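You operate a simulated robot arm through the tools that you are given. There is no shell and no other tool. Be economical: measure what you need, move in short steps, check, and stop when the job is done.

The job below is to be done with a simulated robot arm. You get a single attempt, and the scene is never put back.

Task
Take the white jar and leave it on the bottom shelf of the low rack. Press the call button to switch it on. Open the warmer drawer, put the jar from the front of the tall counter in the inside of the warmer drawer, then shut the drawer. Put the layer cake plate from the top of the square table on top of the flat cover there. Pull the oven door open. Do these in any order. Set down upright: jar.
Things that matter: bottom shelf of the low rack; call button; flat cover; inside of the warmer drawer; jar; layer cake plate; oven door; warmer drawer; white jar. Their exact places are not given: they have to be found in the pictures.

Only the result counts: the job must be done as asked and must still hold three seconds after the hand-in. Knocking over, shifting, dropping, spilling or breaking anything else fails it. A push-on lid holds only when it is set on centred and level and pressed home; a screw cap is set on level and turned clockwise until tight.

Robot
A 7-joint arm with a fingered hand on a trunk, on a base that drives. Base frame: it is fixed to the floor where the robot stands at the start and does not move with it; the origin is under the middle of the robot, x ahead of it, y to its left, z up; the surface under the hand at the start is at about z = 80. Lengths are in cm, angles in rad, forces in N, time in s.
With the tool pointing down near the work surface it reaches from about 16 to 78 cm from the robot's upright axis, wherever it stands. Its first joint turns from -1.204 to 3.002 rad. Places, roughly: bottom shelf of the low rack [-370, 90, 20]; call button [80, 90, 120]; flat cover (20x19x10 cm) [-10, 500, 80]; inside of the warmer drawer [60, -180, 60]; jar (8x8x12 cm) [50, 160, 90]; layer cake plate (15x15x5 cm) [10, 480, 80]; oven door [-350, -60, 130]; warmer drawer [50, -180, 60]; white jar (10x10x9 cm) [50, 10, 80]. Payload 3.4 kg.
The TCP is the grasp point between the finger pads, 3.9 cm short of the fingertips. In the tool frame z runs along the fingers and y along their closing line. Largest opening 18 cm; the body of the gripper starts 11.1 cm behind the TCP. The gripper is a hand of 3 fingers: y runs from the thumb to the fingers, the wrist lies at [0, 0, -26.2] in the tool frame, and closing takes about 1.5 s.
Orientation is told as [roll, pitch, yaw] about the base's x, y, z axes, in that order, counted from this pose: with the fingers straight down and closing along the base's y, the tool's x points along the base's -x, its y along +y and its z along -z.

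Tools
- The arm moves only by the tool servo_tool. Its argument "steps" is a list of rows, each an object of numbers (a shift or turn left out is 0, a gripper value left out holds the last): "x", "y", "z": the shift along the tool's x, y, z in units of 500 mm (1.0 is 500 mm); "rx", "ry", "rz": the turn, a rotation vector about the tool's x, y, z in units of 90 degrees (1.0 is 90 degrees). In form: [{"x": .., "y": .., "z": .., "rx": .., "ry": .., "rz": ..}, ...]. A call has 1 to 10 rows; each row is the pose to reach, as a shift and turn from the pose commanded when the call began, along the tool's axes at that moment. "claw" is the opening, from 0 (shut) to 1 (fully open), set as the call begins (left out, the last holds). A call with a number of a shift or a turn outside -1 to 1 is refused whole. A row lasts 0.2 s, in which the tool goes at most 5 cm and 0.15 rad; a call with a longer step from one row to the next is refused whole, and so is a gripper value outside its range. A pose out of reach is approached as far as the arm can. The call stops where the force on the tool passes 40 N (or 10 N more than at its start, if that is more) or the arm is blocked; 0.2 s more then pass. The fingers move at their own pace (about 7.2 cm/s each) and stop on an object; they squeeze with about 32 N. The grip force told is the motor's: it shows also when the fingers shut on nothing. Time passes only in rows, and 0.2 s behind the last, so rows that repeat a pose let the fingers close. It gives the time, the measured TCP pose, the force on the tool (base axes), the opening and the grip force at its end, in the units of the frame above (readings bear some noise), with the torque about the TCP (base axes, N m) and any sound that the robot's microphone picked up.
- Cameras (640 x 400 px; columns grow to the right, rows downward): "scene" is now at [15.33, 3.91, 177.42]; the picture's right is [0.50, -0.86, -0.00], its down [-0.66, -0.38, -0.64] and it looks along [0.55, 0.32, -0.77] (base axes); focal length 286 px, centre (320, 200). "wrist" rides on the gripper at [6.2, -3.6, -12.8] in the tool frame; the picture's right is [0.50, 0.87, 0.00], its down [-0.75, 0.43, -0.49] and it looks along [-0.43, 0.25, 0.87] (tool axes); focal length 226 px, centre (320, 200).
- grab_frame(camera): a new picture of that camera. It takes no simulated time.
- slide_trunk(by): slides the trunk up (or, below 0, down) by that many cm; the arm and the scene camera ride with it, the base frame stays. It gives what a move gives, with no picture.
- steer(legs): drives the robot by 1 to 6 legs, each [ahead, left, turn to the left] in cm, cm and rad, along the robot's own axes; the way and the turn of a leg run together, so that a leg with both is an arc; at most 150 cm and 3.142 rad a leg. The arm and the cameras ride along, it lands a little off, and it stops where it bumps. It gives what a move gives.
- preshape(shape): the hand has 3 fingers and takes this shape, open, in about a second: jaw (thumb against the fingers, like two jaws); tri (thumb and two fingers); tip (a fingertip pinch); poke (one finger out to press); point (the index stretched); flat (the hand flat); cup (the hand cupped); fist (a fist). The gripper value then closes the fingers along that shape, each until it touches; the sizes above hold for jaw. It gives what a move gives, with no picture.
- turn_head(pan, tilt): turns the head with the scene camera to pan (to the left, within 2.496 rad either way) and tilt (down, from -0.506 to 1.204), counted from straight ahead of the robot. It gives what a move gives.
- locate(camera, pixels): for up to 12 pixels [column, row] of the newest picture of that camera ("zoom" is the newest enlarged one), the place [x, y, z] in the base frame of the surface seen there, good to about 0.3 cm. It takes no simulated time.
- enlarge(camera, box): a new picture of the part [left, top, right, bottom] of that camera's present view, enlarged. It takes no simulated time.
- hand_in(): hands the job in; it is judged then, once.

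Go step by step. Measure first, check grasps and placings, and put right what went wrong. The budget is 110 turns and 90 pictures, counting those below and the enlarged ones. Unless the task says otherwise, let go and move clear before handing in.

The tools are called after "Emit:" as name(argument=value, ...) on one line, values as JSON. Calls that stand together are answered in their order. servo_tool: Moves the arm, as the interface text tells. Its arguments: {"type":"object","properties":{"steps":{"type":"array"},"claw":{"type":"number"}},"required":["steps"]} The other tools are called the same way: slide_trunk (by) slides the trunk up or down; preshape (shape) gives the hand a shape; steer (legs) drives the base; turn_head (pan, tilt) turns the head that bears the scene camera; grab_frame (camera) takes a picture; locate (camera, pixels) gives the place of the surface under pixels of a picture; enlarge (camera, box) takes an enlarged picture of a part of a camera's view; hand_in () hands the job in.

At the start:

```text
time_s: 0.0
tool_pos: [47.84, 21.16, 99.88]
tcp_rot: [0.001, 0.001, -0.001]
contact_force: [-0.1, -0.5, -0.2]
ft_torque: [0.0, 0.01, 0.0]
opening: 17.99
grasp_force: 0.0
shape: jaw
trunk travel left (down, up): [-25.0, 29.2]
robot x, y, heading: [-0.09, 0.06, 0.003]
head pan, tilt: [0.527, 0.871]
```

scene: 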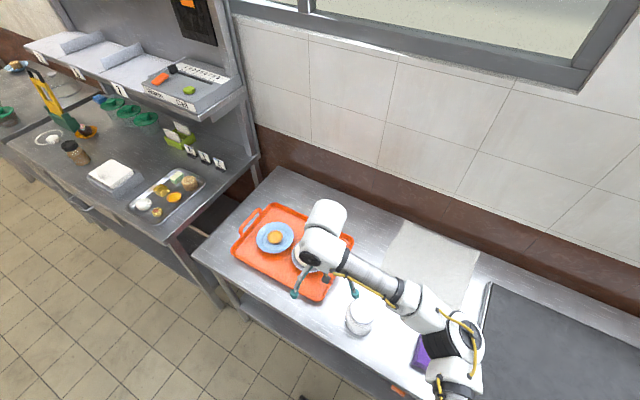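
wrist: 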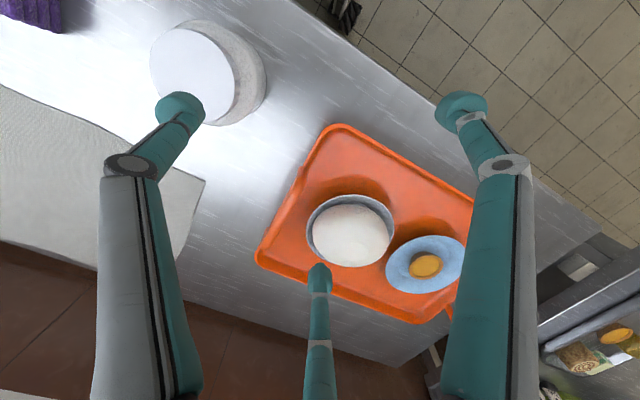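

The white jar shows at scene pixel (358,316) and at wrist (190,70). I'll measure it and look around at the other places.

Emit:
locate(camera="scene", pixels=[[358, 305], [360, 328], [345, 318], [372, 318], [330, 340], [70, 150], [75, 160], [200, 155], [218, 165]])

Emit:
locate(camera="wrist", pixels=[[190, 70], [155, 60], [230, 60], [190, 30], [200, 115], [260, 90], [280, 60]])

Emit:
turn_head(pan=1.0, tilt=0.5)

Emit:
grab_frame(camera="scene")

```text
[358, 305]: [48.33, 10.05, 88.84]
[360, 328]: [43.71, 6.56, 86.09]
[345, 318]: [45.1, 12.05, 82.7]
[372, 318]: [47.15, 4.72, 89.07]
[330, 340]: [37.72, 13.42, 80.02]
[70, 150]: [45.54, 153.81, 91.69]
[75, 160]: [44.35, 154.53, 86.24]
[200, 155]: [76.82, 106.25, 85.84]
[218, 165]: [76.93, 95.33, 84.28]
```

```text
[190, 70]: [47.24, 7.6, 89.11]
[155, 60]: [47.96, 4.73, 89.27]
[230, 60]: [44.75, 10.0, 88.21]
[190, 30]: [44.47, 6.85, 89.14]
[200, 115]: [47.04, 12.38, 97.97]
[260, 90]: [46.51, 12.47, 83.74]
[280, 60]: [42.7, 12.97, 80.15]
```

```text
time_s: 0.9
tool_pos: [47.63, 21.21, 100.16]
tcp_rot: [0.001, 0.0, 0.0]
contact_force: [-0.1, 0.3, 0.5]
ft_torque: [-0.03, 0.03, -0.02]
opening: 18.0
grasp_force: 0.1
shape: jaw
trunk travel left (down, up): [-25.0, 29.2]
robot x, y, heading: [0.15, -0.44, 0.003]
head pan, tilt: [1.0, 0.499]
```

```text
87 pictures are left
```

scene: 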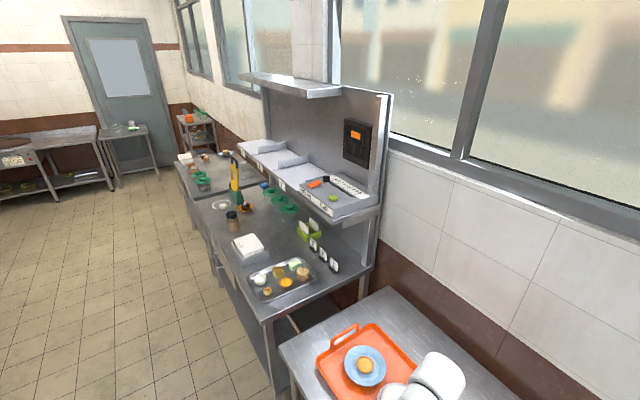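

The brown jar shows at (232,221) and the shelf end at (350,200) likely holds the call button. I'll zoom there and look around at the rest of the room.

Emit:
enlarge(camera="scene", box=[180, 100, 400, 300])

Emit:
locate(camera="scene", pixels=[[232, 221], [232, 215], [355, 143], [347, 187], [333, 197], [310, 227], [248, 245], [125, 127], [185, 117]])

Emit:
turn_head(pan=-1.2, tilt=0.5)

Emit:
grab_frame(camera="scene")

Emit:
turn_head(pan=2.45, tilt=0.35)

Emit:
grab_frame(camera="scene")

Emit:
turn_head(pan=-2.45, tilt=0.35)

Emit:
grab_frame(camera="scene")

```text
2.00 times, centred on (290, 200) of scene
```

zoom: 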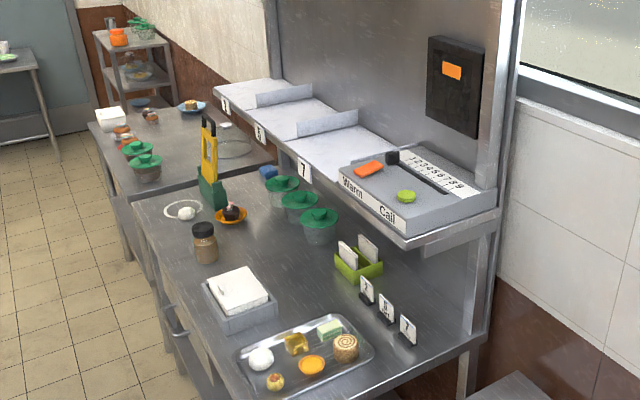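

```text
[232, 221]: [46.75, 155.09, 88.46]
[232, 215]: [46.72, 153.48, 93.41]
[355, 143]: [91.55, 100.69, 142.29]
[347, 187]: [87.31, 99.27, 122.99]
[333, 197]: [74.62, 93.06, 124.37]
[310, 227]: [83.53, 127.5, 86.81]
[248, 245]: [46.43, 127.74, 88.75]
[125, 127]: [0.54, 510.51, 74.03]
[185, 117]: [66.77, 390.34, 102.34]
```

```text
time_s: 3.0
tool_pos: [47.68, 21.16, 100.05]
tcp_rot: [0.0, -0.001, 0.0]
contact_force: [-0.2, -0.2, 0.2]
ft_torque: [-0.02, 0.02, 0.0]
opening: 17.97
grasp_force: 0.0
shape: jaw
trunk travel left (down, up): [-25.0, 29.2]
robot x, y, heading: [0.16, -0.03, -0.0]
head pan, tilt: [-1.201, 0.499]
```

```text
85 pictures are left
```

scene: 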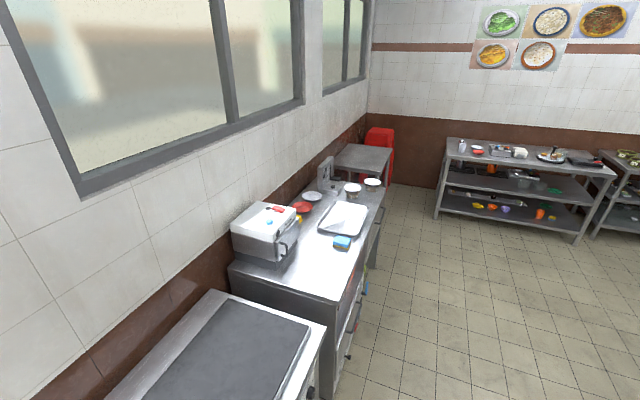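

```text
time_s: 6.0
tool_pos: [47.48, 21.2, 100.07]
tcp_rot: [0.0, -0.001, -0.001]
contact_force: [-0.5, -0.5, -0.3]
ft_torque: [-0.01, -0.01, 0.02]
opening: 17.99
grasp_force: 0.1
shape: jaw
trunk travel left (down, up): [-25.0, 29.2]
robot x, y, heading: [0.07, -0.12, -0.001]
head pan, tilt: [2.45, 0.351]
```

```text
84 pictures are left
```

scene: 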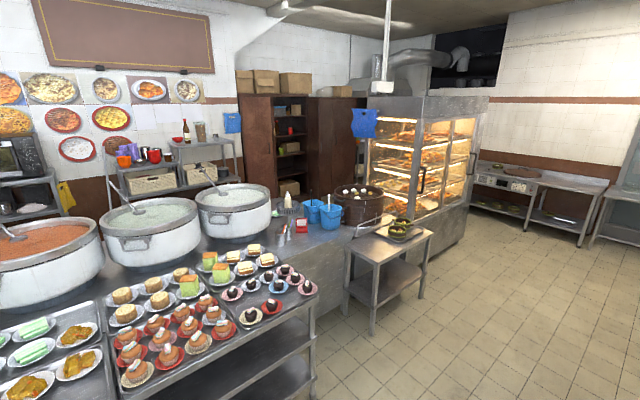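

```text
time_s: 9.9
tool_pos: [47.56, 21.1, 100.13]
tcp_rot: [0.0, 0.0, 0.0]
contact_force: [-0.6, 0.1, 0.2]
ft_torque: [-0.02, -0.02, -0.02]
opening: 17.99
grasp_force: 0.0
shape: jaw
trunk travel left (down, up): [-25.0, 29.2]
robot x, y, heading: [-0.09, 0.01, 0.002]
head pan, tilt: [-2.45, 0.351]
```

```text
83 pictures are left
```

scene: 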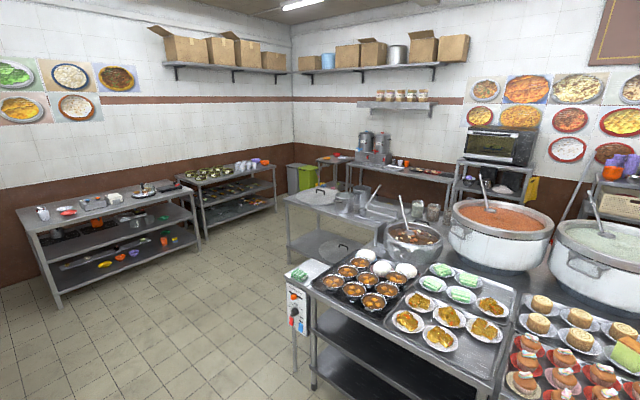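

The oven sits on a rack at (500,145), with an island between here and there. I'll measure the island's outline for navigation, plus the call button in the earlier zoom.

Emit:
locate(camera="scene", pixels=[[500, 150], [470, 160], [540, 140], [300, 275], [495, 360], [285, 200], [365, 215], [302, 250], [335, 265], [160, 290], [190, 200], [275, 170]])

Emit:
locate(camera="zoom", pixels=[[405, 196], [368, 168], [392, 158], [386, 218], [204, 250]])

Emit:
turn_head(pan=2.45, tilt=0.35)

Emit:
grab_frame(camera="scene")

Emit:
locate(camera="scene", pixels=[[375, 330], [430, 235], [348, 245], [395, 225], [300, 380], [312, 300], [200, 150], [180, 165], [240, 140], [150, 185], [215, 165], [435, 260]])

Emit:
enlarge(camera="scene", box=[60, 100, 280, 240])

```text
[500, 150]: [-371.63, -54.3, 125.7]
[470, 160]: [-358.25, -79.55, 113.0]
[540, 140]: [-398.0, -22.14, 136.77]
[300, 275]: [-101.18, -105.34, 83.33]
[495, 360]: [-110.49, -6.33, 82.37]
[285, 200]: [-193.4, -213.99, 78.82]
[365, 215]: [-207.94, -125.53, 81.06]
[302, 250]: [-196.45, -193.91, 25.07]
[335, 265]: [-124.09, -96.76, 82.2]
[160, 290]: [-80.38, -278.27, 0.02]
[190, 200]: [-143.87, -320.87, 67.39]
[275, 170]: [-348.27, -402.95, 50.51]
```

```text
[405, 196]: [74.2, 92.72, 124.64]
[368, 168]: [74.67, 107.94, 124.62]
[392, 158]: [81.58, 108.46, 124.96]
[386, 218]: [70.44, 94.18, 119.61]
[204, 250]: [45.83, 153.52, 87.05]
```

```text
time_s: 13.8
tool_pos: [47.65, 21.33, 100.01]
tcp_rot: [0.0, -0.003, 0.0]
contact_force: [0.7, -1.3, -0.4]
ft_torque: [0.02, 0.01, 0.02]
opening: 17.98
grasp_force: 0.1
shape: jaw
trunk travel left (down, up): [-25.0, 29.2]
robot x, y, heading: [0.51, -0.16, 0.001]
head pan, tilt: [2.45, 0.351]
```

```text
82 pictures are left
```

scene: 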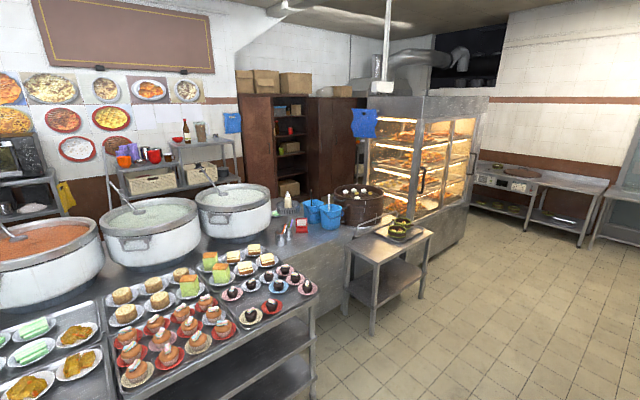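

```text
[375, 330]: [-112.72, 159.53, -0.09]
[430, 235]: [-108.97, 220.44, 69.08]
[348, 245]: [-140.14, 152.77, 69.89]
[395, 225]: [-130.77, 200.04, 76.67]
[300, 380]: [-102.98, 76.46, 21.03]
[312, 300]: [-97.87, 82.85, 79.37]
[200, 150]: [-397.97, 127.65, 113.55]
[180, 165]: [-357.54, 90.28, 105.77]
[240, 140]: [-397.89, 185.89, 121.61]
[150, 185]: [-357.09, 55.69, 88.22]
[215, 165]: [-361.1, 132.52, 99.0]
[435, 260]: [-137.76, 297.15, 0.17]
```

```text
2.86 times, centred on (170, 170) of scene
```

zoom: 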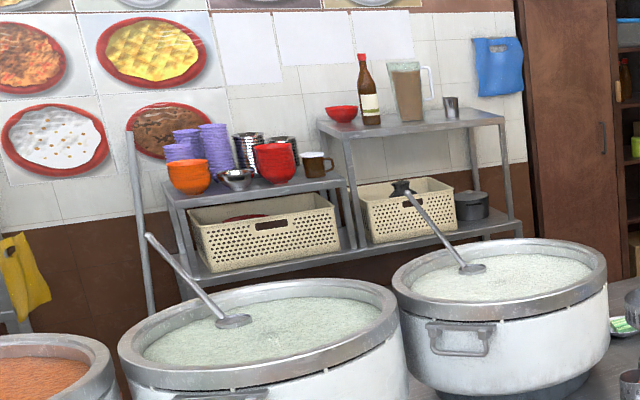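

The island spans x≈-100, y≈-105..150, and the oven is at [-372,-54,126]. I'll tuck the arm a bit and look towards the warmer to open its drawer first.

Emit:
servo_tool(steps=[{"x": 0.08, "z": -0.04}, {"x": 0.16, "z": -0.08}, {"x": 0.24, "z": -0.12}, {"x": 0.32, "z": -0.16}, {"x": 0.4, "z": -0.2}, {"x": 0.4, "z": -0.24}])

Emit:
turn_head(pan=-1.2, tilt=0.6)

Emit:
grab_frame(camera="scene")

Emit:
locate(camera="scene", pixels=[[308, 350], [325, 290], [335, 250], [380, 170], [350, 280], [360, 270], [345, 300], [345, 305], [400, 200], [240, 190]])

Emit:
enlarge(camera="scene", box=[240, 120, 420, 380])

```text
time_s: 15.2
tool_pos: [27.51, 21.53, 111.82]
tcp_rot: [0.0, 0.0, 0.0]
contact_force: [0.6, -0.4, -0.2]
ft_torque: [0.03, 0.01, -0.02]
opening: 17.98
grasp_force: 0.1
shape: jaw
trunk travel left (down, up): [-25.0, 29.2]
robot x, y, heading: [0.33, -0.18, 0.005]
head pan, tilt: [2.45, 0.351]
```

```text
time_s: 18.2
tool_pos: [27.3, 21.41, 111.83]
tcp_rot: [0.001, -0.002, -0.001]
contact_force: [-0.2, 0.4, 0.8]
ft_torque: [0.0, -0.01, 0.01]
opening: 18.01
grasp_force: 0.2
shape: jaw
trunk travel left (down, up): [-25.0, 29.2]
robot x, y, heading: [-0.11, -0.02, -0.004]
head pan, tilt: [-1.201, 0.6]
```

```text
80 pictures are left
```

scene: 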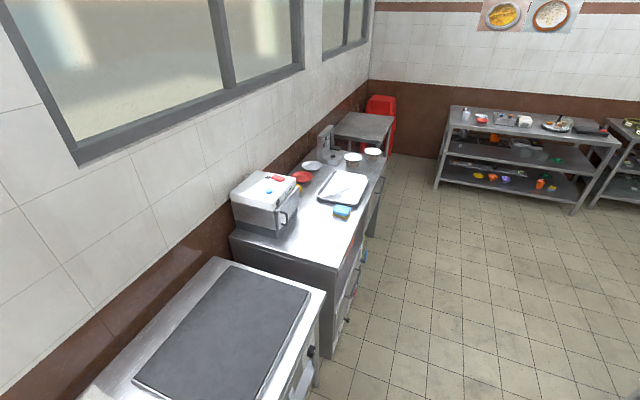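

```text
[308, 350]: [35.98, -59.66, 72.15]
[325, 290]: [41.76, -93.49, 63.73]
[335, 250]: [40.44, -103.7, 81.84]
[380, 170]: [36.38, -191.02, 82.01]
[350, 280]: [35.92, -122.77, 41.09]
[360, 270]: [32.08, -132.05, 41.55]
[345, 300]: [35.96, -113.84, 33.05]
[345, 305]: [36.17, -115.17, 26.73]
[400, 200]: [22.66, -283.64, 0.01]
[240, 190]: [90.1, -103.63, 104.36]
```

```text
1.54 times, centred on (330, 250) of scene
```

zoom: 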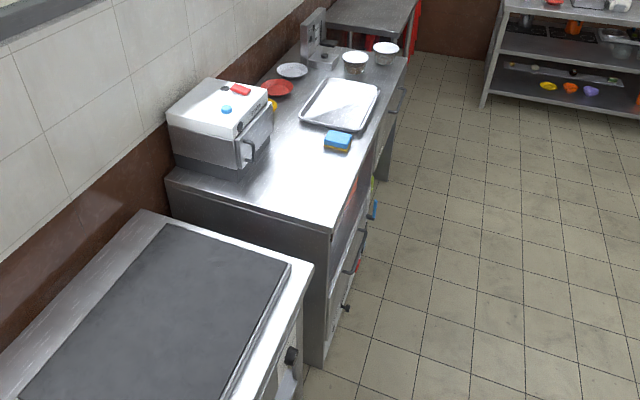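

Counter fronts run along x≈36 and the drawer with its handle is near y=-180. I'll drive there, standing back from the counter, and look at it.

Emit:
steer(legs=[[-28, 0, 0], [0, -145, 0], [0, -30, 0]])

Emit:
turn_head(pan=0, tilt=0.9)

Emit:
grab_frame(camera="scene")

```text
time_s: 28.9
tool_pos: [-0.86, -158.14, 111.49]
tcp_rot: [-0.015, -0.002, -0.007]
contact_force: [-0.4, -1.0, 0.8]
ft_torque: [-0.06, -0.04, -0.02]
opening: 17.97
grasp_force: 0.0
shape: jaw
trunk travel left (down, up): [-25.0, 29.2]
robot x, y, heading: [-28.09, -181.43, -0.009]
head pan, tilt: [-1.201, 0.6]
```

```text
time_s: 30.3
tool_pos: [-1.09, -158.95, 111.7]
tcp_rot: [-0.007, -0.005, -0.006]
contact_force: [-0.3, -0.4, 0.0]
ft_torque: [-0.04, -0.06, 0.03]
opening: 18.0
grasp_force: 0.0
shape: jaw
trunk travel left (down, up): [-25.0, 29.2]
robot x, y, heading: [-28.33, -180.61, -0.007]
head pan, tilt: [0.0, 0.901]
```

```text
78 pictures are left
```

scene: 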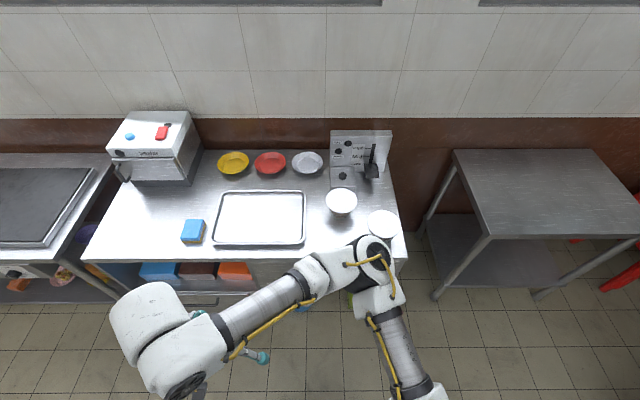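

The arm hides the drawer front. I'll swing the arm to the left and back up to look lower.

Emit:
servo_tool(steps=[{"y": 0.1}, {"y": 0.2}, {"y": 0.3}, {"y": 0.4}, {"y": 0.5}, {"y": 0.6}, {"y": 0.7}, {"y": 0.8, "x": 0.05}, {"y": 0.8, "x": 0.15}])

Emit:
steer(legs=[[-25, -20, 0]])

Emit:
grab_frame(camera="scene")

```text
refused: row 8 steps farther than a row can; nothing moved
```

```text
time_s: 32.4
tool_pos: [-26.38, -180.36, 111.95]
tcp_rot: [0.005, -0.004, 0.0]
contact_force: [-0.1, -0.3, 0.5]
ft_torque: [0.03, -0.02, 0.0]
opening: 17.98
grasp_force: 0.2
shape: jaw
trunk travel left (down, up): [-25.0, 29.2]
robot x, y, heading: [-53.19, -201.19, -0.004]
head pan, tilt: [0.0, 0.901]
```

```text
77 pictures are left
```

scene: 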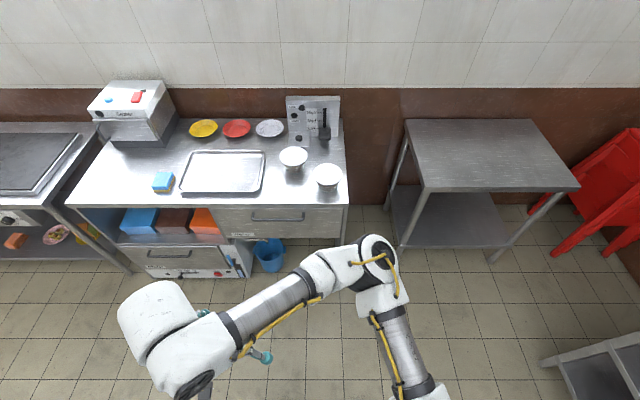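

The drawer with its bar handle is visible at (280,217). I'll measure its handle, face and label.

Emit:
locate(camera="scene", pixels=[[253, 217], [278, 218], [303, 217], [278, 208], [278, 232], [218, 220], [340, 220], [170, 254], [242, 234]])

Emit:
enlarge(camera="scene", box=[120, 190, 360, 290])

```text
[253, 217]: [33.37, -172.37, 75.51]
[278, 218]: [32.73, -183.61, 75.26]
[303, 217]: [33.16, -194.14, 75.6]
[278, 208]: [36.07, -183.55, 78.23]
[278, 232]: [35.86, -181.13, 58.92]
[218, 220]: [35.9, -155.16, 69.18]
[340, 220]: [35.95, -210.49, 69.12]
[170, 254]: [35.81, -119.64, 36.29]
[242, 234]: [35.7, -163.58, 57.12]
```

```text
2.67 times, centred on (240, 240) of scene
```

zoom: 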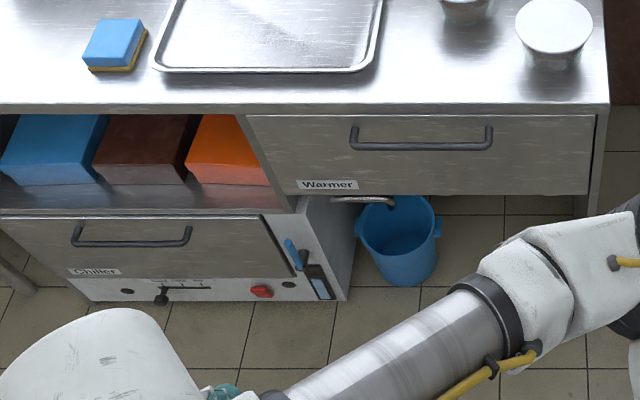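

The "Warmer" drawer's bar handle spans y -172..-194 at x≈32.7, z≈75.4. I'll turn the hand to point forward, with the closing line vertical, while reaching out.

Emit:
servo_tool(steps=[{"x": -0.08, "rx": -0.055, "ry": -0.055, "rz": 0.055}, {"x": -0.16, "rx": -0.11, "ry": -0.11, "rz": 0.11}, {"x": -0.24, "rx": -0.165, "ry": -0.165, "rz": 0.165}, {"x": -0.32, "rx": -0.22, "ry": -0.22, "rz": 0.22}, {"x": -0.4, "rx": -0.275, "ry": -0.275, "rz": 0.275}, {"x": -0.48, "rx": -0.33, "ry": -0.33, "rz": 0.33}, {"x": -0.56, "rx": -0.385, "ry": -0.385, "rz": 0.385}, {"x": -0.64, "rx": -0.44, "ry": -0.44, "rz": 0.44}, {"x": -0.72, "rx": -0.495, "ry": -0.495, "rz": 0.495}, {"x": -0.8, "rx": -0.55, "ry": -0.55, "rz": 0.55}])

Emit:
servo_tool(steps=[{"rx": -0.055, "ry": -0.055, "rz": 0.055}, {"rx": -0.11, "ry": -0.11, "rz": 0.11}, {"rx": -0.165, "ry": -0.165, "rz": 0.165}, {"rx": -0.22, "ry": -0.22, "rz": 0.22}, {"rx": -0.22, "ry": -0.22, "rz": 0.22}])

Emit:
grab_frame(camera="scene")

```text
time_s: 34.6
tool_pos: [13.77, -180.18, 112.23]
tcp_rot: [1.169, -0.27, -1.164]
contact_force: [0.2, 0.0, -0.7]
ft_torque: [-0.01, 0.0, -0.03]
opening: 18.01
grasp_force: 0.0
shape: jaw
trunk travel left (down, up): [-25.0, 29.2]
robot x, y, heading: [-53.45, -201.51, -0.003]
head pan, tilt: [0.0, 0.901]
```

```text
time_s: 35.8
tool_pos: [13.66, -180.2, 112.3]
tcp_rot: [1.579, 0.007, -1.572]
contact_force: [-0.4, -0.3, -0.2]
ft_torque: [0.0, -0.03, -0.04]
opening: 18.01
grasp_force: 0.1
shape: jaw
trunk travel left (down, up): [-25.0, 29.2]
robot x, y, heading: [-53.1, -201.32, 0.0]
head pan, tilt: [0.0, 0.901]
```

```text
75 pictures are left
```

scene: 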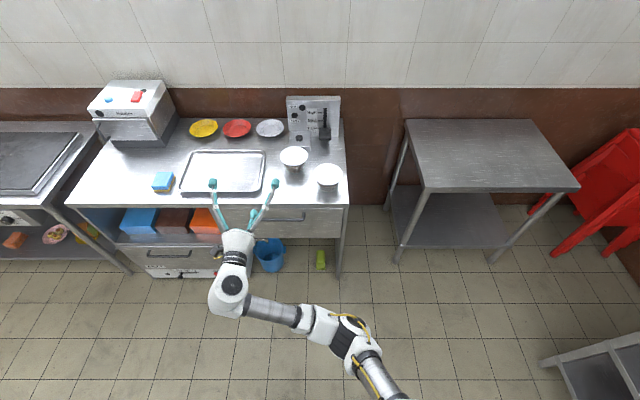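

The hand points forward now ([1.58,0,-1.57]). I'll lower it to handle height with a narrower opening, then look.

Emit:
servo_tool(steps=[{"x": -0.02, "y": -0.09}, {"x": -0.04, "y": -0.18}, {"x": -0.06, "y": -0.27}, {"x": -0.06, "y": -0.36}, {"x": -0.06, "y": -0.45}, {"x": -0.06, "y": -0.54}, {"x": -0.06, "y": -0.63}, {"x": -0.06, "y": -0.7}, {"x": -0.06, "y": -0.738}, {"x": -0.06, "y": -0.738, "z": 0.08}], claw=0.4)

Emit:
grab_frame(camera="wrist")

Emit:
grab_frame(camera="scene")

```text
time_s: 38.0
tool_pos: [17.9, -183.0, 74.86]
tcp_rot: [1.577, 0.006, -1.573]
contact_force: [0.2, -0.5, -0.3]
ft_torque: [0.02, -0.01, 0.02]
opening: 7.27
grasp_force: 0.0
shape: jaw
trunk travel left (down, up): [-25.0, 29.2]
robot x, y, heading: [-53.18, -201.46, -0.006]
head pan, tilt: [0.0, 0.901]
```

```text
74 pictures are left
```

wrist: 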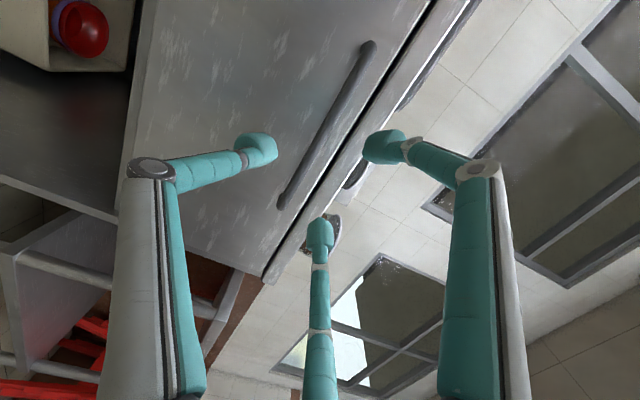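

```text
73 pictures are left
```

scene: 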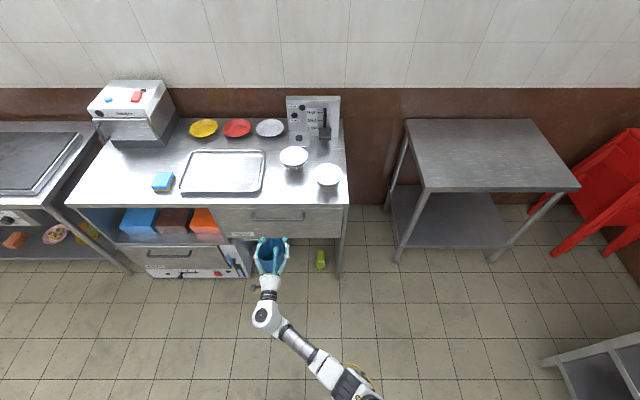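

Fingers are at z≈75 in front of the handle; I'll check the handle from the wrist view ((370,50) to (285,200)).

Emit:
locate(camera="wrist", pixels=[[368, 50], [345, 93], [328, 125], [310, 155], [286, 200]])

Emit:
locate(camera="scene", pixels=[[278, 218], [260, 218], [296, 218], [278, 219]])

```text
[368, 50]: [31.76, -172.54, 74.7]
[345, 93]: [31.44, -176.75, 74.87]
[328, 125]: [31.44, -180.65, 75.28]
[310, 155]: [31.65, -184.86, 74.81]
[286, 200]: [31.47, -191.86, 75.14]
```

```text
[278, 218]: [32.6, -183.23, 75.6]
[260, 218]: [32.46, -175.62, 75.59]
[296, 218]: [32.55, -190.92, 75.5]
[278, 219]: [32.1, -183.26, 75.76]
```

The bar is at x≈32.2, z≈75. I'll advance to x≈31 and close on it.

Emit:
servo_tool(steps=[{"z": 0.08}, {"z": 0.16}, {"z": 0.22}, {"z": 0.258}, {"z": 0.258}])

Emit:
servo_tool(steps=[{"z": 0}, {"z": 0}, {"z": 0}, {"z": 0}, {"z": 0}, {"z": 0}, {"z": 0}], claw=0)

Emit:
grab_frame(camera="wrist")

```text
time_s: 39.2
tool_pos: [28.84, -182.7, 75.43]
tcp_rot: [1.578, 0.005, -1.571]
contact_force: [-0.3, -0.2, 0.6]
ft_torque: [0.01, 0.03, -0.03]
opening: 7.27
grasp_force: 0.2
shape: jaw
out of reach, approached as far as the arm can: row 4, 5
trunk travel left (down, up): [-25.0, 29.2]
robot x, y, heading: [-53.27, -201.02, -0.003]
head pan, tilt: [0.0, 0.901]
```

```text
time_s: 40.8
tool_pos: [28.84, -182.91, 75.39]
tcp_rot: [1.579, 0.006, -1.573]
contact_force: [-1.8, -0.5, -1.2]
ft_torque: [-0.02, 0.03, -0.01]
opening: 1.2
grasp_force: 31.8
shape: jaw
trunk travel left (down, up): [-25.0, 29.2]
robot x, y, heading: [-53.28, -201.48, 0.002]
head pan, tilt: [0.0, 0.901]
```

```text
72 pictures are left
```

wrist: 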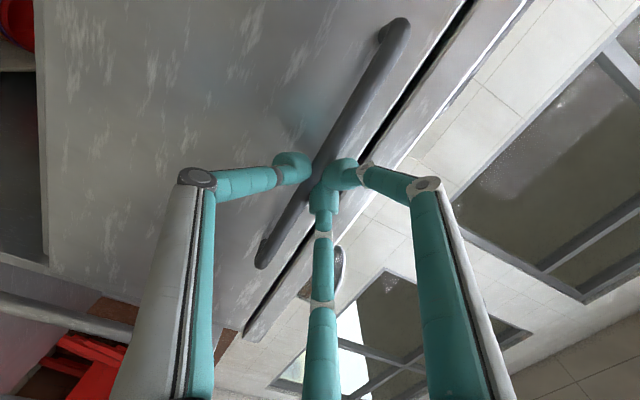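

The grip is only at the fingertips (x reach limit). I'll reopen, drive 3 cm ahead, and grip again.

Emit:
servo_tool(steps=[{"z": 0}, {"z": 0}, {"z": 0}, {"z": 0}], claw=0.4)

Emit:
steer(legs=[[2, 0, 0]])

Emit:
servo_tool(steps=[{"z": 0}, {"z": 0}, {"z": 0}, {"z": 0}, {"z": 0}, {"z": 0}, {"z": 0}], claw=0)

Emit:
steer(legs=[[-10, 0, 0]])

Emit:
grab_frame(camera="scene")

```text
time_s: 41.8
tool_pos: [28.87, -182.84, 75.34]
tcp_rot: [1.579, 0.004, -1.57]
contact_force: [-0.2, -0.1, 0.4]
ft_torque: [0.03, -0.01, 0.0]
opening: 7.15
grasp_force: 0.0
shape: jaw
trunk travel left (down, up): [-25.0, 29.2]
robot x, y, heading: [-53.39, -201.42, -0.001]
head pan, tilt: [0.0, 0.901]
```

```text
time_s: 42.6
tool_pos: [30.69, -182.78, 75.4]
tcp_rot: [1.578, 0.006, -1.571]
contact_force: [0.8, 0.7, 0.3]
ft_torque: [-0.01, 0.0, -0.02]
opening: 7.16
grasp_force: 0.0
shape: jaw
trunk travel left (down, up): [-25.0, 29.2]
robot x, y, heading: [-51.71, -201.4, -0.006]
head pan, tilt: [0.0, 0.901]
```

```text
time_s: 44.2
tool_pos: [30.73, -182.82, 75.48]
tcp_rot: [1.58, 0.006, -1.572]
contact_force: [2.6, -0.9, -2.6]
ft_torque: [0.01, 0.0, -0.04]
opening: 0.0
grasp_force: 32.0
shape: jaw
trunk travel left (down, up): [-25.0, 29.2]
robot x, y, heading: [-51.54, -201.4, -0.004]
head pan, tilt: [0.0, 0.901]
```

```text
time_s: 45.3
tool_pos: [20.42, -182.65, 75.64]
tcp_rot: [1.581, 0.006, -1.571]
contact_force: [1.3, 0.4, -0.3]
ft_torque: [-0.01, 0.05, 0.01]
opening: 0.0
grasp_force: 32.2
shape: jaw
trunk travel left (down, up): [-25.0, 29.2]
robot x, y, heading: [-61.66, -201.44, -0.002]
head pan, tilt: [0.0, 0.901]
```

```text
71 pictures are left
```

scene: 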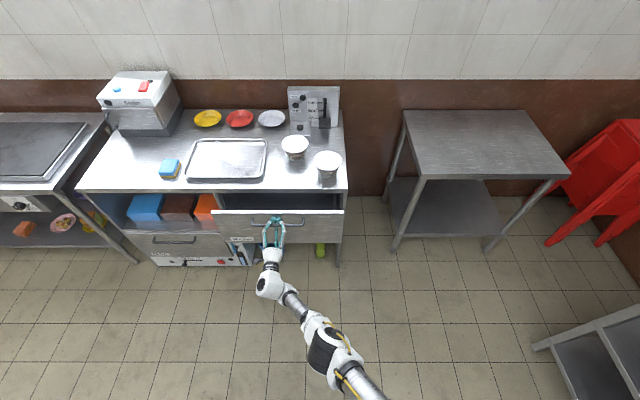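

The drawer came out about 10 cm. I'll keep pulling.

Emit:
steer(legs=[[-14, 0, 0]])

Emit:
grab_frame(camera="scene")

Emit:
locate(camera="scene", pixels=[[280, 210], [290, 222], [240, 225], [330, 225], [282, 200], [250, 205], [320, 205], [280, 240]])

```text
time_s: 46.7
tool_pos: [6.51, -182.45, 75.81]
tcp_rot: [1.585, 0.006, -1.569]
contact_force: [0.2, 0.2, -2.6]
ft_torque: [0.03, 0.02, 0.01]
opening: 0.0
grasp_force: 32.1
shape: jaw
trunk travel left (down, up): [-25.0, 29.2]
robot x, y, heading: [-75.45, -201.35, 0.003]
head pan, tilt: [0.0, 0.901]
```

```text
70 pictures are left
```

scene: 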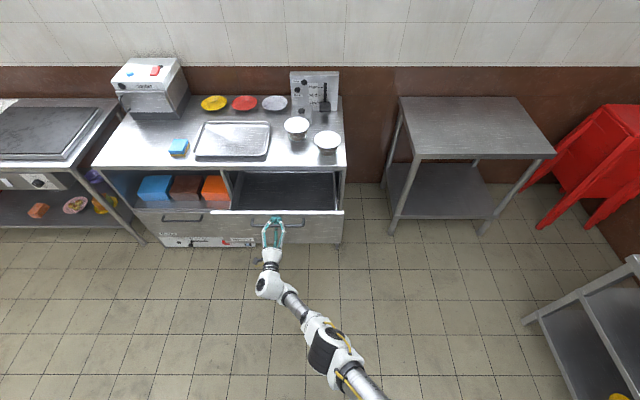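

```text
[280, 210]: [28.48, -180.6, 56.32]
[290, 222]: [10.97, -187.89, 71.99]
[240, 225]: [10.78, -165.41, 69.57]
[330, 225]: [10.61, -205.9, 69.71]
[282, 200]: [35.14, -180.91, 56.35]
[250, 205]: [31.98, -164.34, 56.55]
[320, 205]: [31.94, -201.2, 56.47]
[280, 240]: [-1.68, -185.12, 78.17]
```

The drawer is open 25 cm (floor z≈56.4, inner space x 13–36). I'll let go, back the hand off and raise it.

Emit:
servo_tool(steps=[{"z": 0}, {"z": 0}, {"z": 0}, {"z": 0}, {"z": -0.06}, {"z": -0.14}, {"z": -0.22}, {"z": -0.3}], claw=0.4)

Emit:
servo_tool(steps=[{"y": 0.08}, {"y": 0.16, "z": -0.04}, {"y": 0.24, "z": -0.08}, {"y": 0.32, "z": -0.12}, {"y": 0.4, "z": -0.16}, {"y": 0.48, "z": -0.18}, {"y": 0.56, "z": -0.18}, {"y": 0.64, "z": -0.18}, {"y": 0.72, "z": -0.18}])

Emit:
servo_tool(steps=[{"rx": 0.055, "ry": 0.055, "rz": -0.055}, {"rx": 0.11, "ry": 0.11, "rz": -0.11}, {"rx": 0.165, "ry": 0.165, "rz": -0.165}, {"rx": 0.22, "ry": 0.22, "rz": -0.22}, {"rx": 0.275, "ry": 0.275, "rz": -0.275}, {"rx": 0.33, "ry": 0.33, "rz": -0.33}, {"rx": 0.385, "ry": 0.385, "rz": -0.385}, {"rx": 0.44, "ry": 0.44, "rz": -0.44}, {"rx": 0.495, "ry": 0.495, "rz": -0.495}, {"rx": 0.55, "ry": 0.55, "rz": -0.55}])

Emit:
servo_tool(steps=[{"rx": 0.055, "ry": 0.055, "rz": -0.055}, {"rx": 0.11, "ry": 0.11, "rz": -0.11}, {"rx": 0.165, "ry": 0.165, "rz": -0.165}, {"rx": 0.22, "ry": 0.22, "rz": -0.22}])

Emit:
grab_frame(camera="scene")

```text
time_s: 48.5
tool_pos: [-8.84, -182.73, 75.5]
tcp_rot: [1.589, 0.004, -1.57]
contact_force: [0.3, 0.6, 0.7]
ft_torque: [0.0, 0.03, 0.0]
opening: 7.14
grasp_force: 0.1
shape: jaw
trunk travel left (down, up): [-25.0, 29.2]
robot x, y, heading: [-75.11, -201.15, 0.003]
head pan, tilt: [0.0, 0.901]
```

```text
time_s: 50.5
tool_pos: [-18.31, -182.48, 111.31]
tcp_rot: [1.586, 0.005, -1.566]
contact_force: [0.4, -0.4, -0.3]
ft_torque: [-0.03, 0.0, -0.02]
opening: 7.16
grasp_force: 0.1
shape: jaw
trunk travel left (down, up): [-25.0, 29.2]
robot x, y, heading: [-75.94, -201.37, 0.008]
head pan, tilt: [0.0, 0.901]
```

```text
time_s: 52.7
tool_pos: [-18.09, -183.58, 111.75]
tcp_rot: [0.426, -0.279, -0.414]
contact_force: [0.3, -1.4, 0.5]
ft_torque: [0.06, 0.08, 0.03]
opening: 7.21
grasp_force: 0.1
shape: jaw
out of reach, approached as far as the arm can: row 7, 8, 9
trunk travel left (down, up): [-25.0, 29.2]
robot x, y, heading: [-75.67, -201.22, 0.002]
head pan, tilt: [0.0, 0.901]
```

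```text
time_s: 53.7
tool_pos: [-18.25, -182.47, 111.78]
tcp_rot: [0.004, -0.018, 0.003]
contact_force: [-1.0, -0.3, 0.1]
ft_torque: [-0.01, -0.02, -0.02]
opening: 7.2
grasp_force: 0.0
shape: jaw
trunk travel left (down, up): [-25.0, 29.2]
robot x, y, heading: [-75.32, -201.3, 0.005]
head pan, tilt: [0.0, 0.901]
```

```text
69 pictures are left
```

scene: 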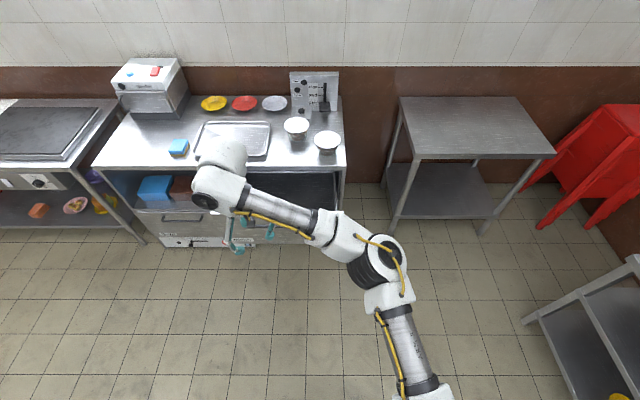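

Drawer stays open. I'll tuck the arm and drive along the aisle to the call button.

Emit:
servo_tool(steps=[{"x": 0.08}, {"x": 0.16}, {"x": 0.24}, {"x": 0.32}, {"x": 0.4}, {"x": 0.48}, {"x": 0.56}, {"x": 0.62}], claw=0)

Emit:
steer(legs=[[33, 0, 0], [0, 140, 0], [0, 140, 0]])

Emit:
turn_head(pan=0.2, tilt=0.4)

Emit:
grab_frame(camera="scene")

```text
time_s: 55.5
tool_pos: [-49.5, -182.52, 111.18]
tcp_rot: [0.004, -0.019, 0.001]
contact_force: [0.6, -0.1, 0.0]
ft_torque: [0.01, -0.04, -0.03]
opening: 0.03
grasp_force: 32.3
shape: jaw
trunk travel left (down, up): [-25.0, 29.2]
robot x, y, heading: [-75.48, -201.69, -0.001]
head pan, tilt: [0.0, 0.901]
```

```text
time_s: 70.9
tool_pos: [-20.63, 100.15, 111.26]
tcp_rot: [0.01, -0.017, 0.025]
contact_force: [-0.2, -0.4, -0.3]
ft_torque: [0.02, 0.01, -0.01]
opening: 0.0
grasp_force: 32.2
shape: jaw
trunk travel left (down, up): [-25.0, 29.2]
robot x, y, heading: [-46.43, 81.4, 0.019]
head pan, tilt: [0.0, 0.901]
```

```text
time_s: 71.8
tool_pos: [-20.89, 100.48, 111.12]
tcp_rot: [0.005, -0.021, 0.026]
contact_force: [0.8, -0.5, -0.3]
ft_torque: [-0.04, -0.03, 0.03]
opening: 0.0
grasp_force: 32.0
shape: jaw
trunk travel left (down, up): [-25.0, 29.2]
robot x, y, heading: [-46.04, 81.13, 0.021]
head pan, tilt: [0.201, 0.4]
```

```text
68 pictures are left
```

scene: 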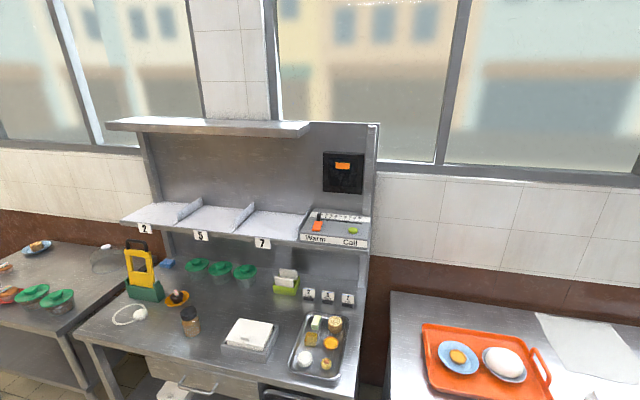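

The button (green, labelled "Call") is at (353,230), with no shelf above it. I'll zoom and measure.

Emit:
enlarge(camera="scene", box=[280, 190, 400, 265])

Emit:
locate(camera="zoom", pixels=[[387, 212], [380, 209], [395, 214], [388, 222], [375, 200], [400, 240], [195, 190], [374, 286], [470, 260]])

Emit:
locate(camera="scene", pixels=[[190, 320], [188, 308], [345, 395], [250, 378], [85, 340]])

```text
5.33 times, centred on (340, 228) of scene
```

zoom: 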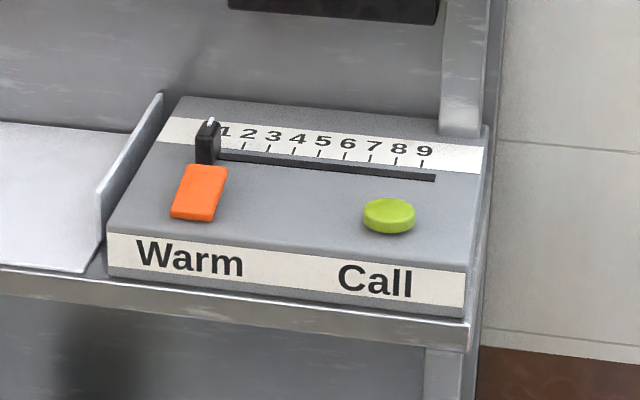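

```text
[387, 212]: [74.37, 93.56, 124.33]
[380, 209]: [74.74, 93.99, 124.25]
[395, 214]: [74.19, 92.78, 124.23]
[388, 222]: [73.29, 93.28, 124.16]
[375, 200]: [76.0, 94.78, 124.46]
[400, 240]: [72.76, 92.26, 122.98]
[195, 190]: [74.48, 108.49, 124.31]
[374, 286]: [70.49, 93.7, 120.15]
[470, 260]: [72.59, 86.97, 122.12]
```

```text
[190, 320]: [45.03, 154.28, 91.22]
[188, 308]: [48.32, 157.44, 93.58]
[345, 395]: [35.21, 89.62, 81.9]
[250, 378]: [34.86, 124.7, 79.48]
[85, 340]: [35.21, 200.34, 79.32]
```

Button centre [74.4,93.4,124.3]; brown jar about [47,155]. I'll raise the trunk and drive up to the counter.

Emit:
slide_trunk(by=28)

Emit:
steer(legs=[[49, 8, 0]])

```text
time_s: 74.7
tool_pos: [-20.82, 100.45, 139.17]
tcp_rot: [0.005, -0.02, 0.025]
contact_force: [-0.3, -0.7, -0.6]
ft_torque: [-0.04, 0.0, 0.0]
opening: 0.0
grasp_force: 32.3
shape: jaw
trunk travel left (down, up): [-53.0, 1.2]
robot x, y, heading: [-46.57, 81.32, 0.023]
head pan, tilt: [0.201, 0.4]
```

```text
time_s: 77.6
tool_pos: [28.16, 110.29, 139.39]
tcp_rot: [0.008, -0.02, 0.038]
contact_force: [0.0, 0.6, -0.1]
ft_torque: [0.01, -0.01, -0.04]
opening: 0.0
grasp_force: 31.6
shape: jaw
trunk travel left (down, up): [-53.0, 1.2]
robot x, y, heading: [2.71, 90.96, 0.041]
head pan, tilt: [0.201, 0.4]
```

At the counter now (robot x 2.7). I'll move the closed fingertips above the button.

Emit:
servo_tool(steps=[{"x": -0.091, "y": -0.037}, {"x": -0.182, "y": -0.075}, {"x": -0.273, "y": -0.112}, {"x": -0.364, "y": -0.149}, {"x": -0.455, "y": -0.187}, {"x": -0.547, "y": -0.224}, {"x": -0.638, "y": -0.261}, {"x": -0.729, "y": -0.298}, {"x": -0.82, "y": -0.336}, {"x": -0.911, "y": -0.373}])

Emit:
servo_tool(steps=[{"z": 0.0}])

Emit:
grab_frame(camera="wrist")

Emit:
grab_frame(camera="scene")

```text
time_s: 79.8
tool_pos: [74.43, 94.33, 140.13]
tcp_rot: [0.0, -0.022, 0.041]
contact_force: [0.1, -0.9, -0.8]
ft_torque: [0.08, 0.04, -0.01]
opening: 0.0
grasp_force: 31.8
shape: jaw
trunk travel left (down, up): [-53.0, 1.2]
robot x, y, heading: [3.12, 90.97, 0.036]
head pan, tilt: [0.201, 0.4]
```

```text
time_s: 80.2
tool_pos: [74.66, 93.72, 139.91]
tcp_rot: [0.006, -0.019, 0.042]
contact_force: [0.0, 0.1, 0.2]
ft_torque: [-0.02, -0.02, -0.03]
opening: 0.02
grasp_force: 31.8
shape: jaw
trunk travel left (down, up): [-53.0, 1.2]
robot x, y, heading: [3.09, 91.12, 0.042]
head pan, tilt: [0.201, 0.4]
```

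```text
66 pictures are left
```

wrist: 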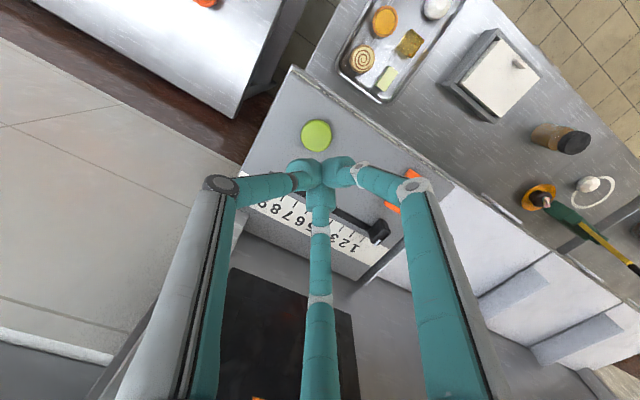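

```text
65 pictures are left
```

scene: 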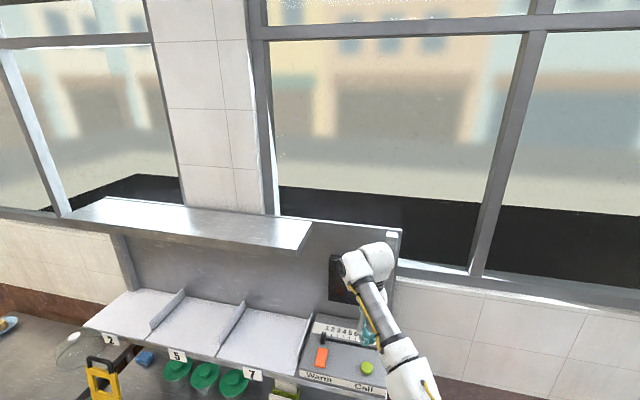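

The button at wrist (316,135) matches the projected point straight below the tips (320,139). I'll press down gently.

Emit:
servo_tool(steps=[{"z": 0.08}, {"z": 0.16}, {"z": 0.21}, {"z": 0.225}, {"z": 0.235}, {"z": 0.243}, {"z": 0.25}, {"z": 0.256}])

Emit:
enlarge(camera="scene", box=[300, 310, 440, 400])

```text
time_s: 82.0
tool_pos: [74.48, 93.52, 127.82]
tcp_rot: [0.007, -0.027, 0.04]
contact_force: [6.9, 0.2, 28.3]
ft_torque: [-0.01, -0.32, 0.02]
opening: 0.0
grasp_force: 32.6
shape: jaw
trunk travel left (down, up): [-53.0, 1.2]
robot x, y, heading: [3.03, 90.92, 0.036]
head pan, tilt: [0.201, 0.4]
heard: click
```

```text
4.44 times, centred on (370, 355) of scene
```

zoom: 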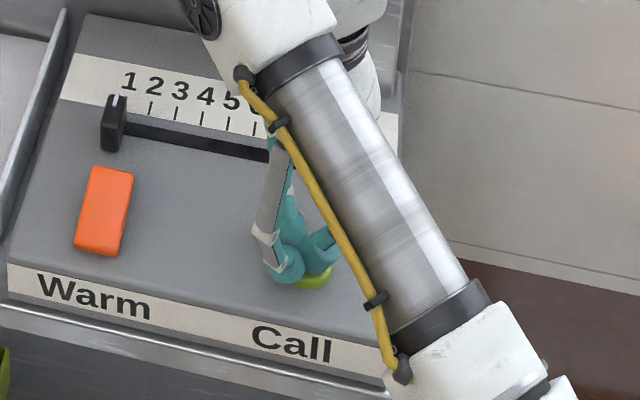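

A click was heard. I'll lift off, check the button, and tuck the arm.

Emit:
servo_tool(steps=[{"z": -0.08}, {"z": -0.16}, {"z": -0.24}, {"z": -0.24, "x": 0.09}, {"z": -0.24, "x": 0.18}, {"z": -0.24, "x": 0.27}, {"z": -0.24, "x": 0.36}, {"z": -0.24, "x": 0.45}, {"z": -0.24, "x": 0.54}, {"z": -0.24, "x": 0.63}])

Emit:
servo_tool(steps=[{"x": 0.09, "y": 0.03}, {"x": 0.18, "y": 0.07}, {"x": 0.27, "y": 0.12}, {"x": 0.34, "y": 0.17}, {"x": 0.34, "y": 0.22}])

Emit:
enlarge(camera="scene", box=[300, 310, 440, 400])

Emit:
turn_head(pan=1.57, tilt=0.3)

Emit:
grab_frame(camera="scene")

Emit:
locate(camera="scene", pixels=[[300, 390], [320, 300], [330, 260], [370, 180], [280, 170], [200, 180], [220, 160], [120, 230], [80, 180]])

```text
time_s: 84.2
tool_pos: [42.77, 92.11, 138.34]
tcp_rot: [0.006, -0.021, 0.039]
contact_force: [-0.5, 0.2, 0.0]
ft_torque: [-0.02, 0.0, -0.04]
opening: 0.0
grasp_force: 32.4
shape: jaw
trunk travel left (down, up): [-53.0, 1.2]
robot x, y, heading: [2.98, 90.64, 0.039]
head pan, tilt: [0.201, 0.4]
```

```text
refused: row 3 steps farther than a row can; nothing moved
```

```text
4.44 times, centred on (370, 355) of scene
```

zoom: 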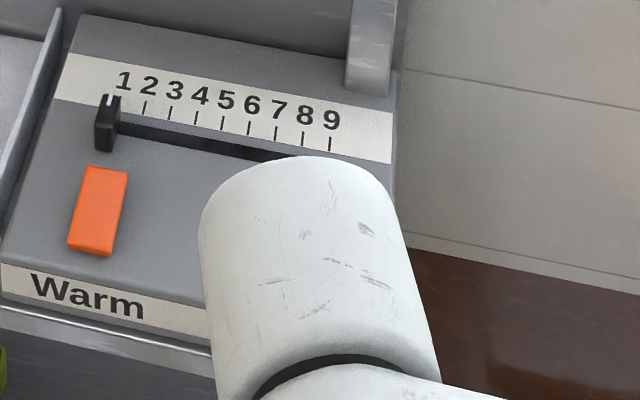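

```text
time_s: 85.7
tool_pos: [42.86, 92.44, 138.36]
tcp_rot: [0.007, -0.019, 0.038]
contact_force: [0.6, -0.3, -0.1]
ft_torque: [0.01, -0.01, 0.03]
opening: 0.0
grasp_force: 32.3
shape: jaw
trunk travel left (down, up): [-53.0, 1.2]
robot x, y, heading: [2.89, 90.83, 0.038]
head pan, tilt: [1.571, 0.3]
```

```text
62 pictures are left
```

scene: 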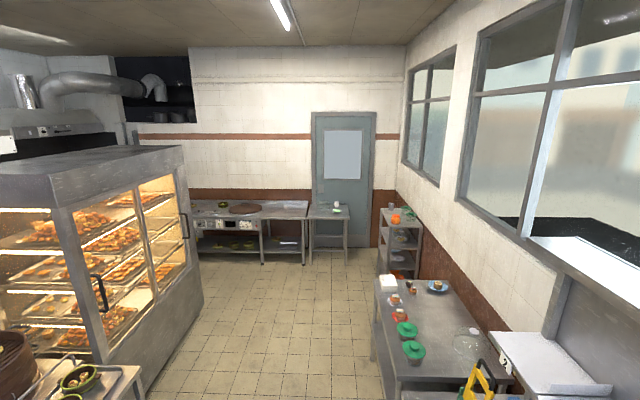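

```text
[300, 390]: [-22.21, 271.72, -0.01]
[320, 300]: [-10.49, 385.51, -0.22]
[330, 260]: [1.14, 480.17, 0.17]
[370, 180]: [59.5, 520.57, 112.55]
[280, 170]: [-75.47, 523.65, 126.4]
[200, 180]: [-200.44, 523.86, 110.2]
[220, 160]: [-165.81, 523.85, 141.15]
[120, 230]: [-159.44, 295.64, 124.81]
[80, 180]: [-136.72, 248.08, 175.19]
```

The square table is at (328,212), near [0,490]. I'll tuck, back off into the aisle, drive along and turn to face it.

Emit:
servo_tool(steps=[{"x": 0.09}, {"x": 0.17, "y": 0.03}, {"x": 0.24, "y": 0.08}, {"x": 0.28, "y": 0.14}, {"x": 0.3, "y": 0.2}])

Emit:
steer(legs=[[-43, 0, 0], [0, 0, 1.53], [145, 0, 0], [145, -30, 0]])

Emit:
turn_head(pan=0, tilt=0.7)

Emit:
grab_frame(camera="scene")

```text
time_s: 86.9
tool_pos: [27.56, 101.99, 138.36]
tcp_rot: [0.003, -0.021, 0.04]
contact_force: [-0.8, 0.6, -0.1]
ft_torque: [-0.02, 0.03, -0.04]
opening: 0.01
grasp_force: 32.0
shape: jaw
trunk travel left (down, up): [-53.0, 1.2]
robot x, y, heading: [2.9, 91.23, 0.041]
head pan, tilt: [1.571, 0.3]
```

```text
time_s: 107.2
tool_pos: [-20.1, 408.08, 138.23]
tcp_rot: [0.002, -0.02, 1.571]
contact_force: [0.2, 0.7, 0.6]
ft_torque: [0.01, -0.02, -0.01]
opening: 0.0
grasp_force: 31.7
shape: jaw
trunk travel left (down, up): [-53.0, 1.2]
robot x, y, heading: [-9.74, 383.02, 1.565]
head pan, tilt: [1.571, 0.3]
```

```text
time_s: 108.9
tool_pos: [-19.92, 407.93, 138.35]
tcp_rot: [0.003, -0.02, 1.57]
contact_force: [0.1, -0.1, -0.1]
ft_torque: [-0.02, 0.0, -0.02]
opening: 0.0
grasp_force: 32.3
shape: jaw
trunk travel left (down, up): [-53.0, 1.2]
robot x, y, heading: [-10.03, 383.14, 1.562]
head pan, tilt: [0.0, 0.7]
```

```text
61 pictures are left
```

scene: 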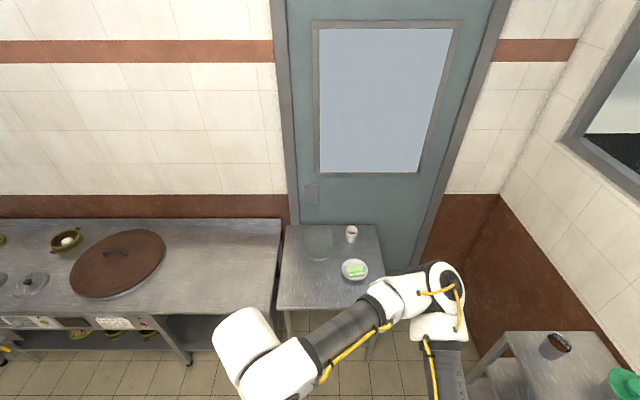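

The cake plate is at (355,269) and a glassy cover at (320,242), with a cup at (351,232). Zooming in.

Emit:
enlarge(camera="scene", box=[270, 210, 400, 320])

Emit:
locate(camera="scene", pixels=[[355, 269], [355, 281], [342, 269], [368, 269], [355, 259], [320, 242], [320, 256], [306, 242], [334, 242], [280, 308], [375, 235], [310, 280]])

```text
3.64 times, centred on (335, 265) of scene
```

zoom: 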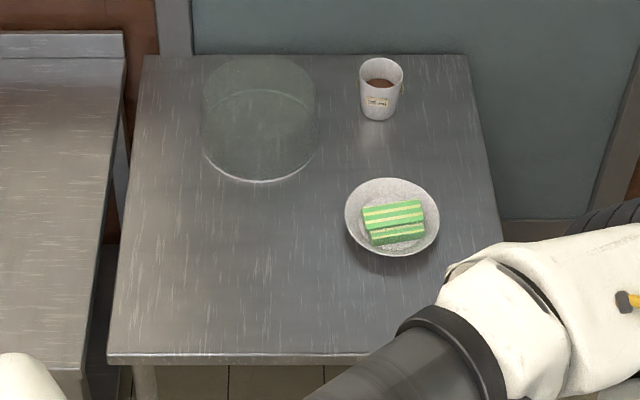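

```text
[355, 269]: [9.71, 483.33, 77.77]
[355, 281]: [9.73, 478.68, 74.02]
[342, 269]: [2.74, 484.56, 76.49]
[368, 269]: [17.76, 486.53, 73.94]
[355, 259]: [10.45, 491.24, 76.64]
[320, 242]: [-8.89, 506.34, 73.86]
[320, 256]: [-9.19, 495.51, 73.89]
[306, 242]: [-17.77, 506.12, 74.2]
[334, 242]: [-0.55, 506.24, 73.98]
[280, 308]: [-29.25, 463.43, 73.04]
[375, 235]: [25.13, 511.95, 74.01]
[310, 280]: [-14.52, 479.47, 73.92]
```

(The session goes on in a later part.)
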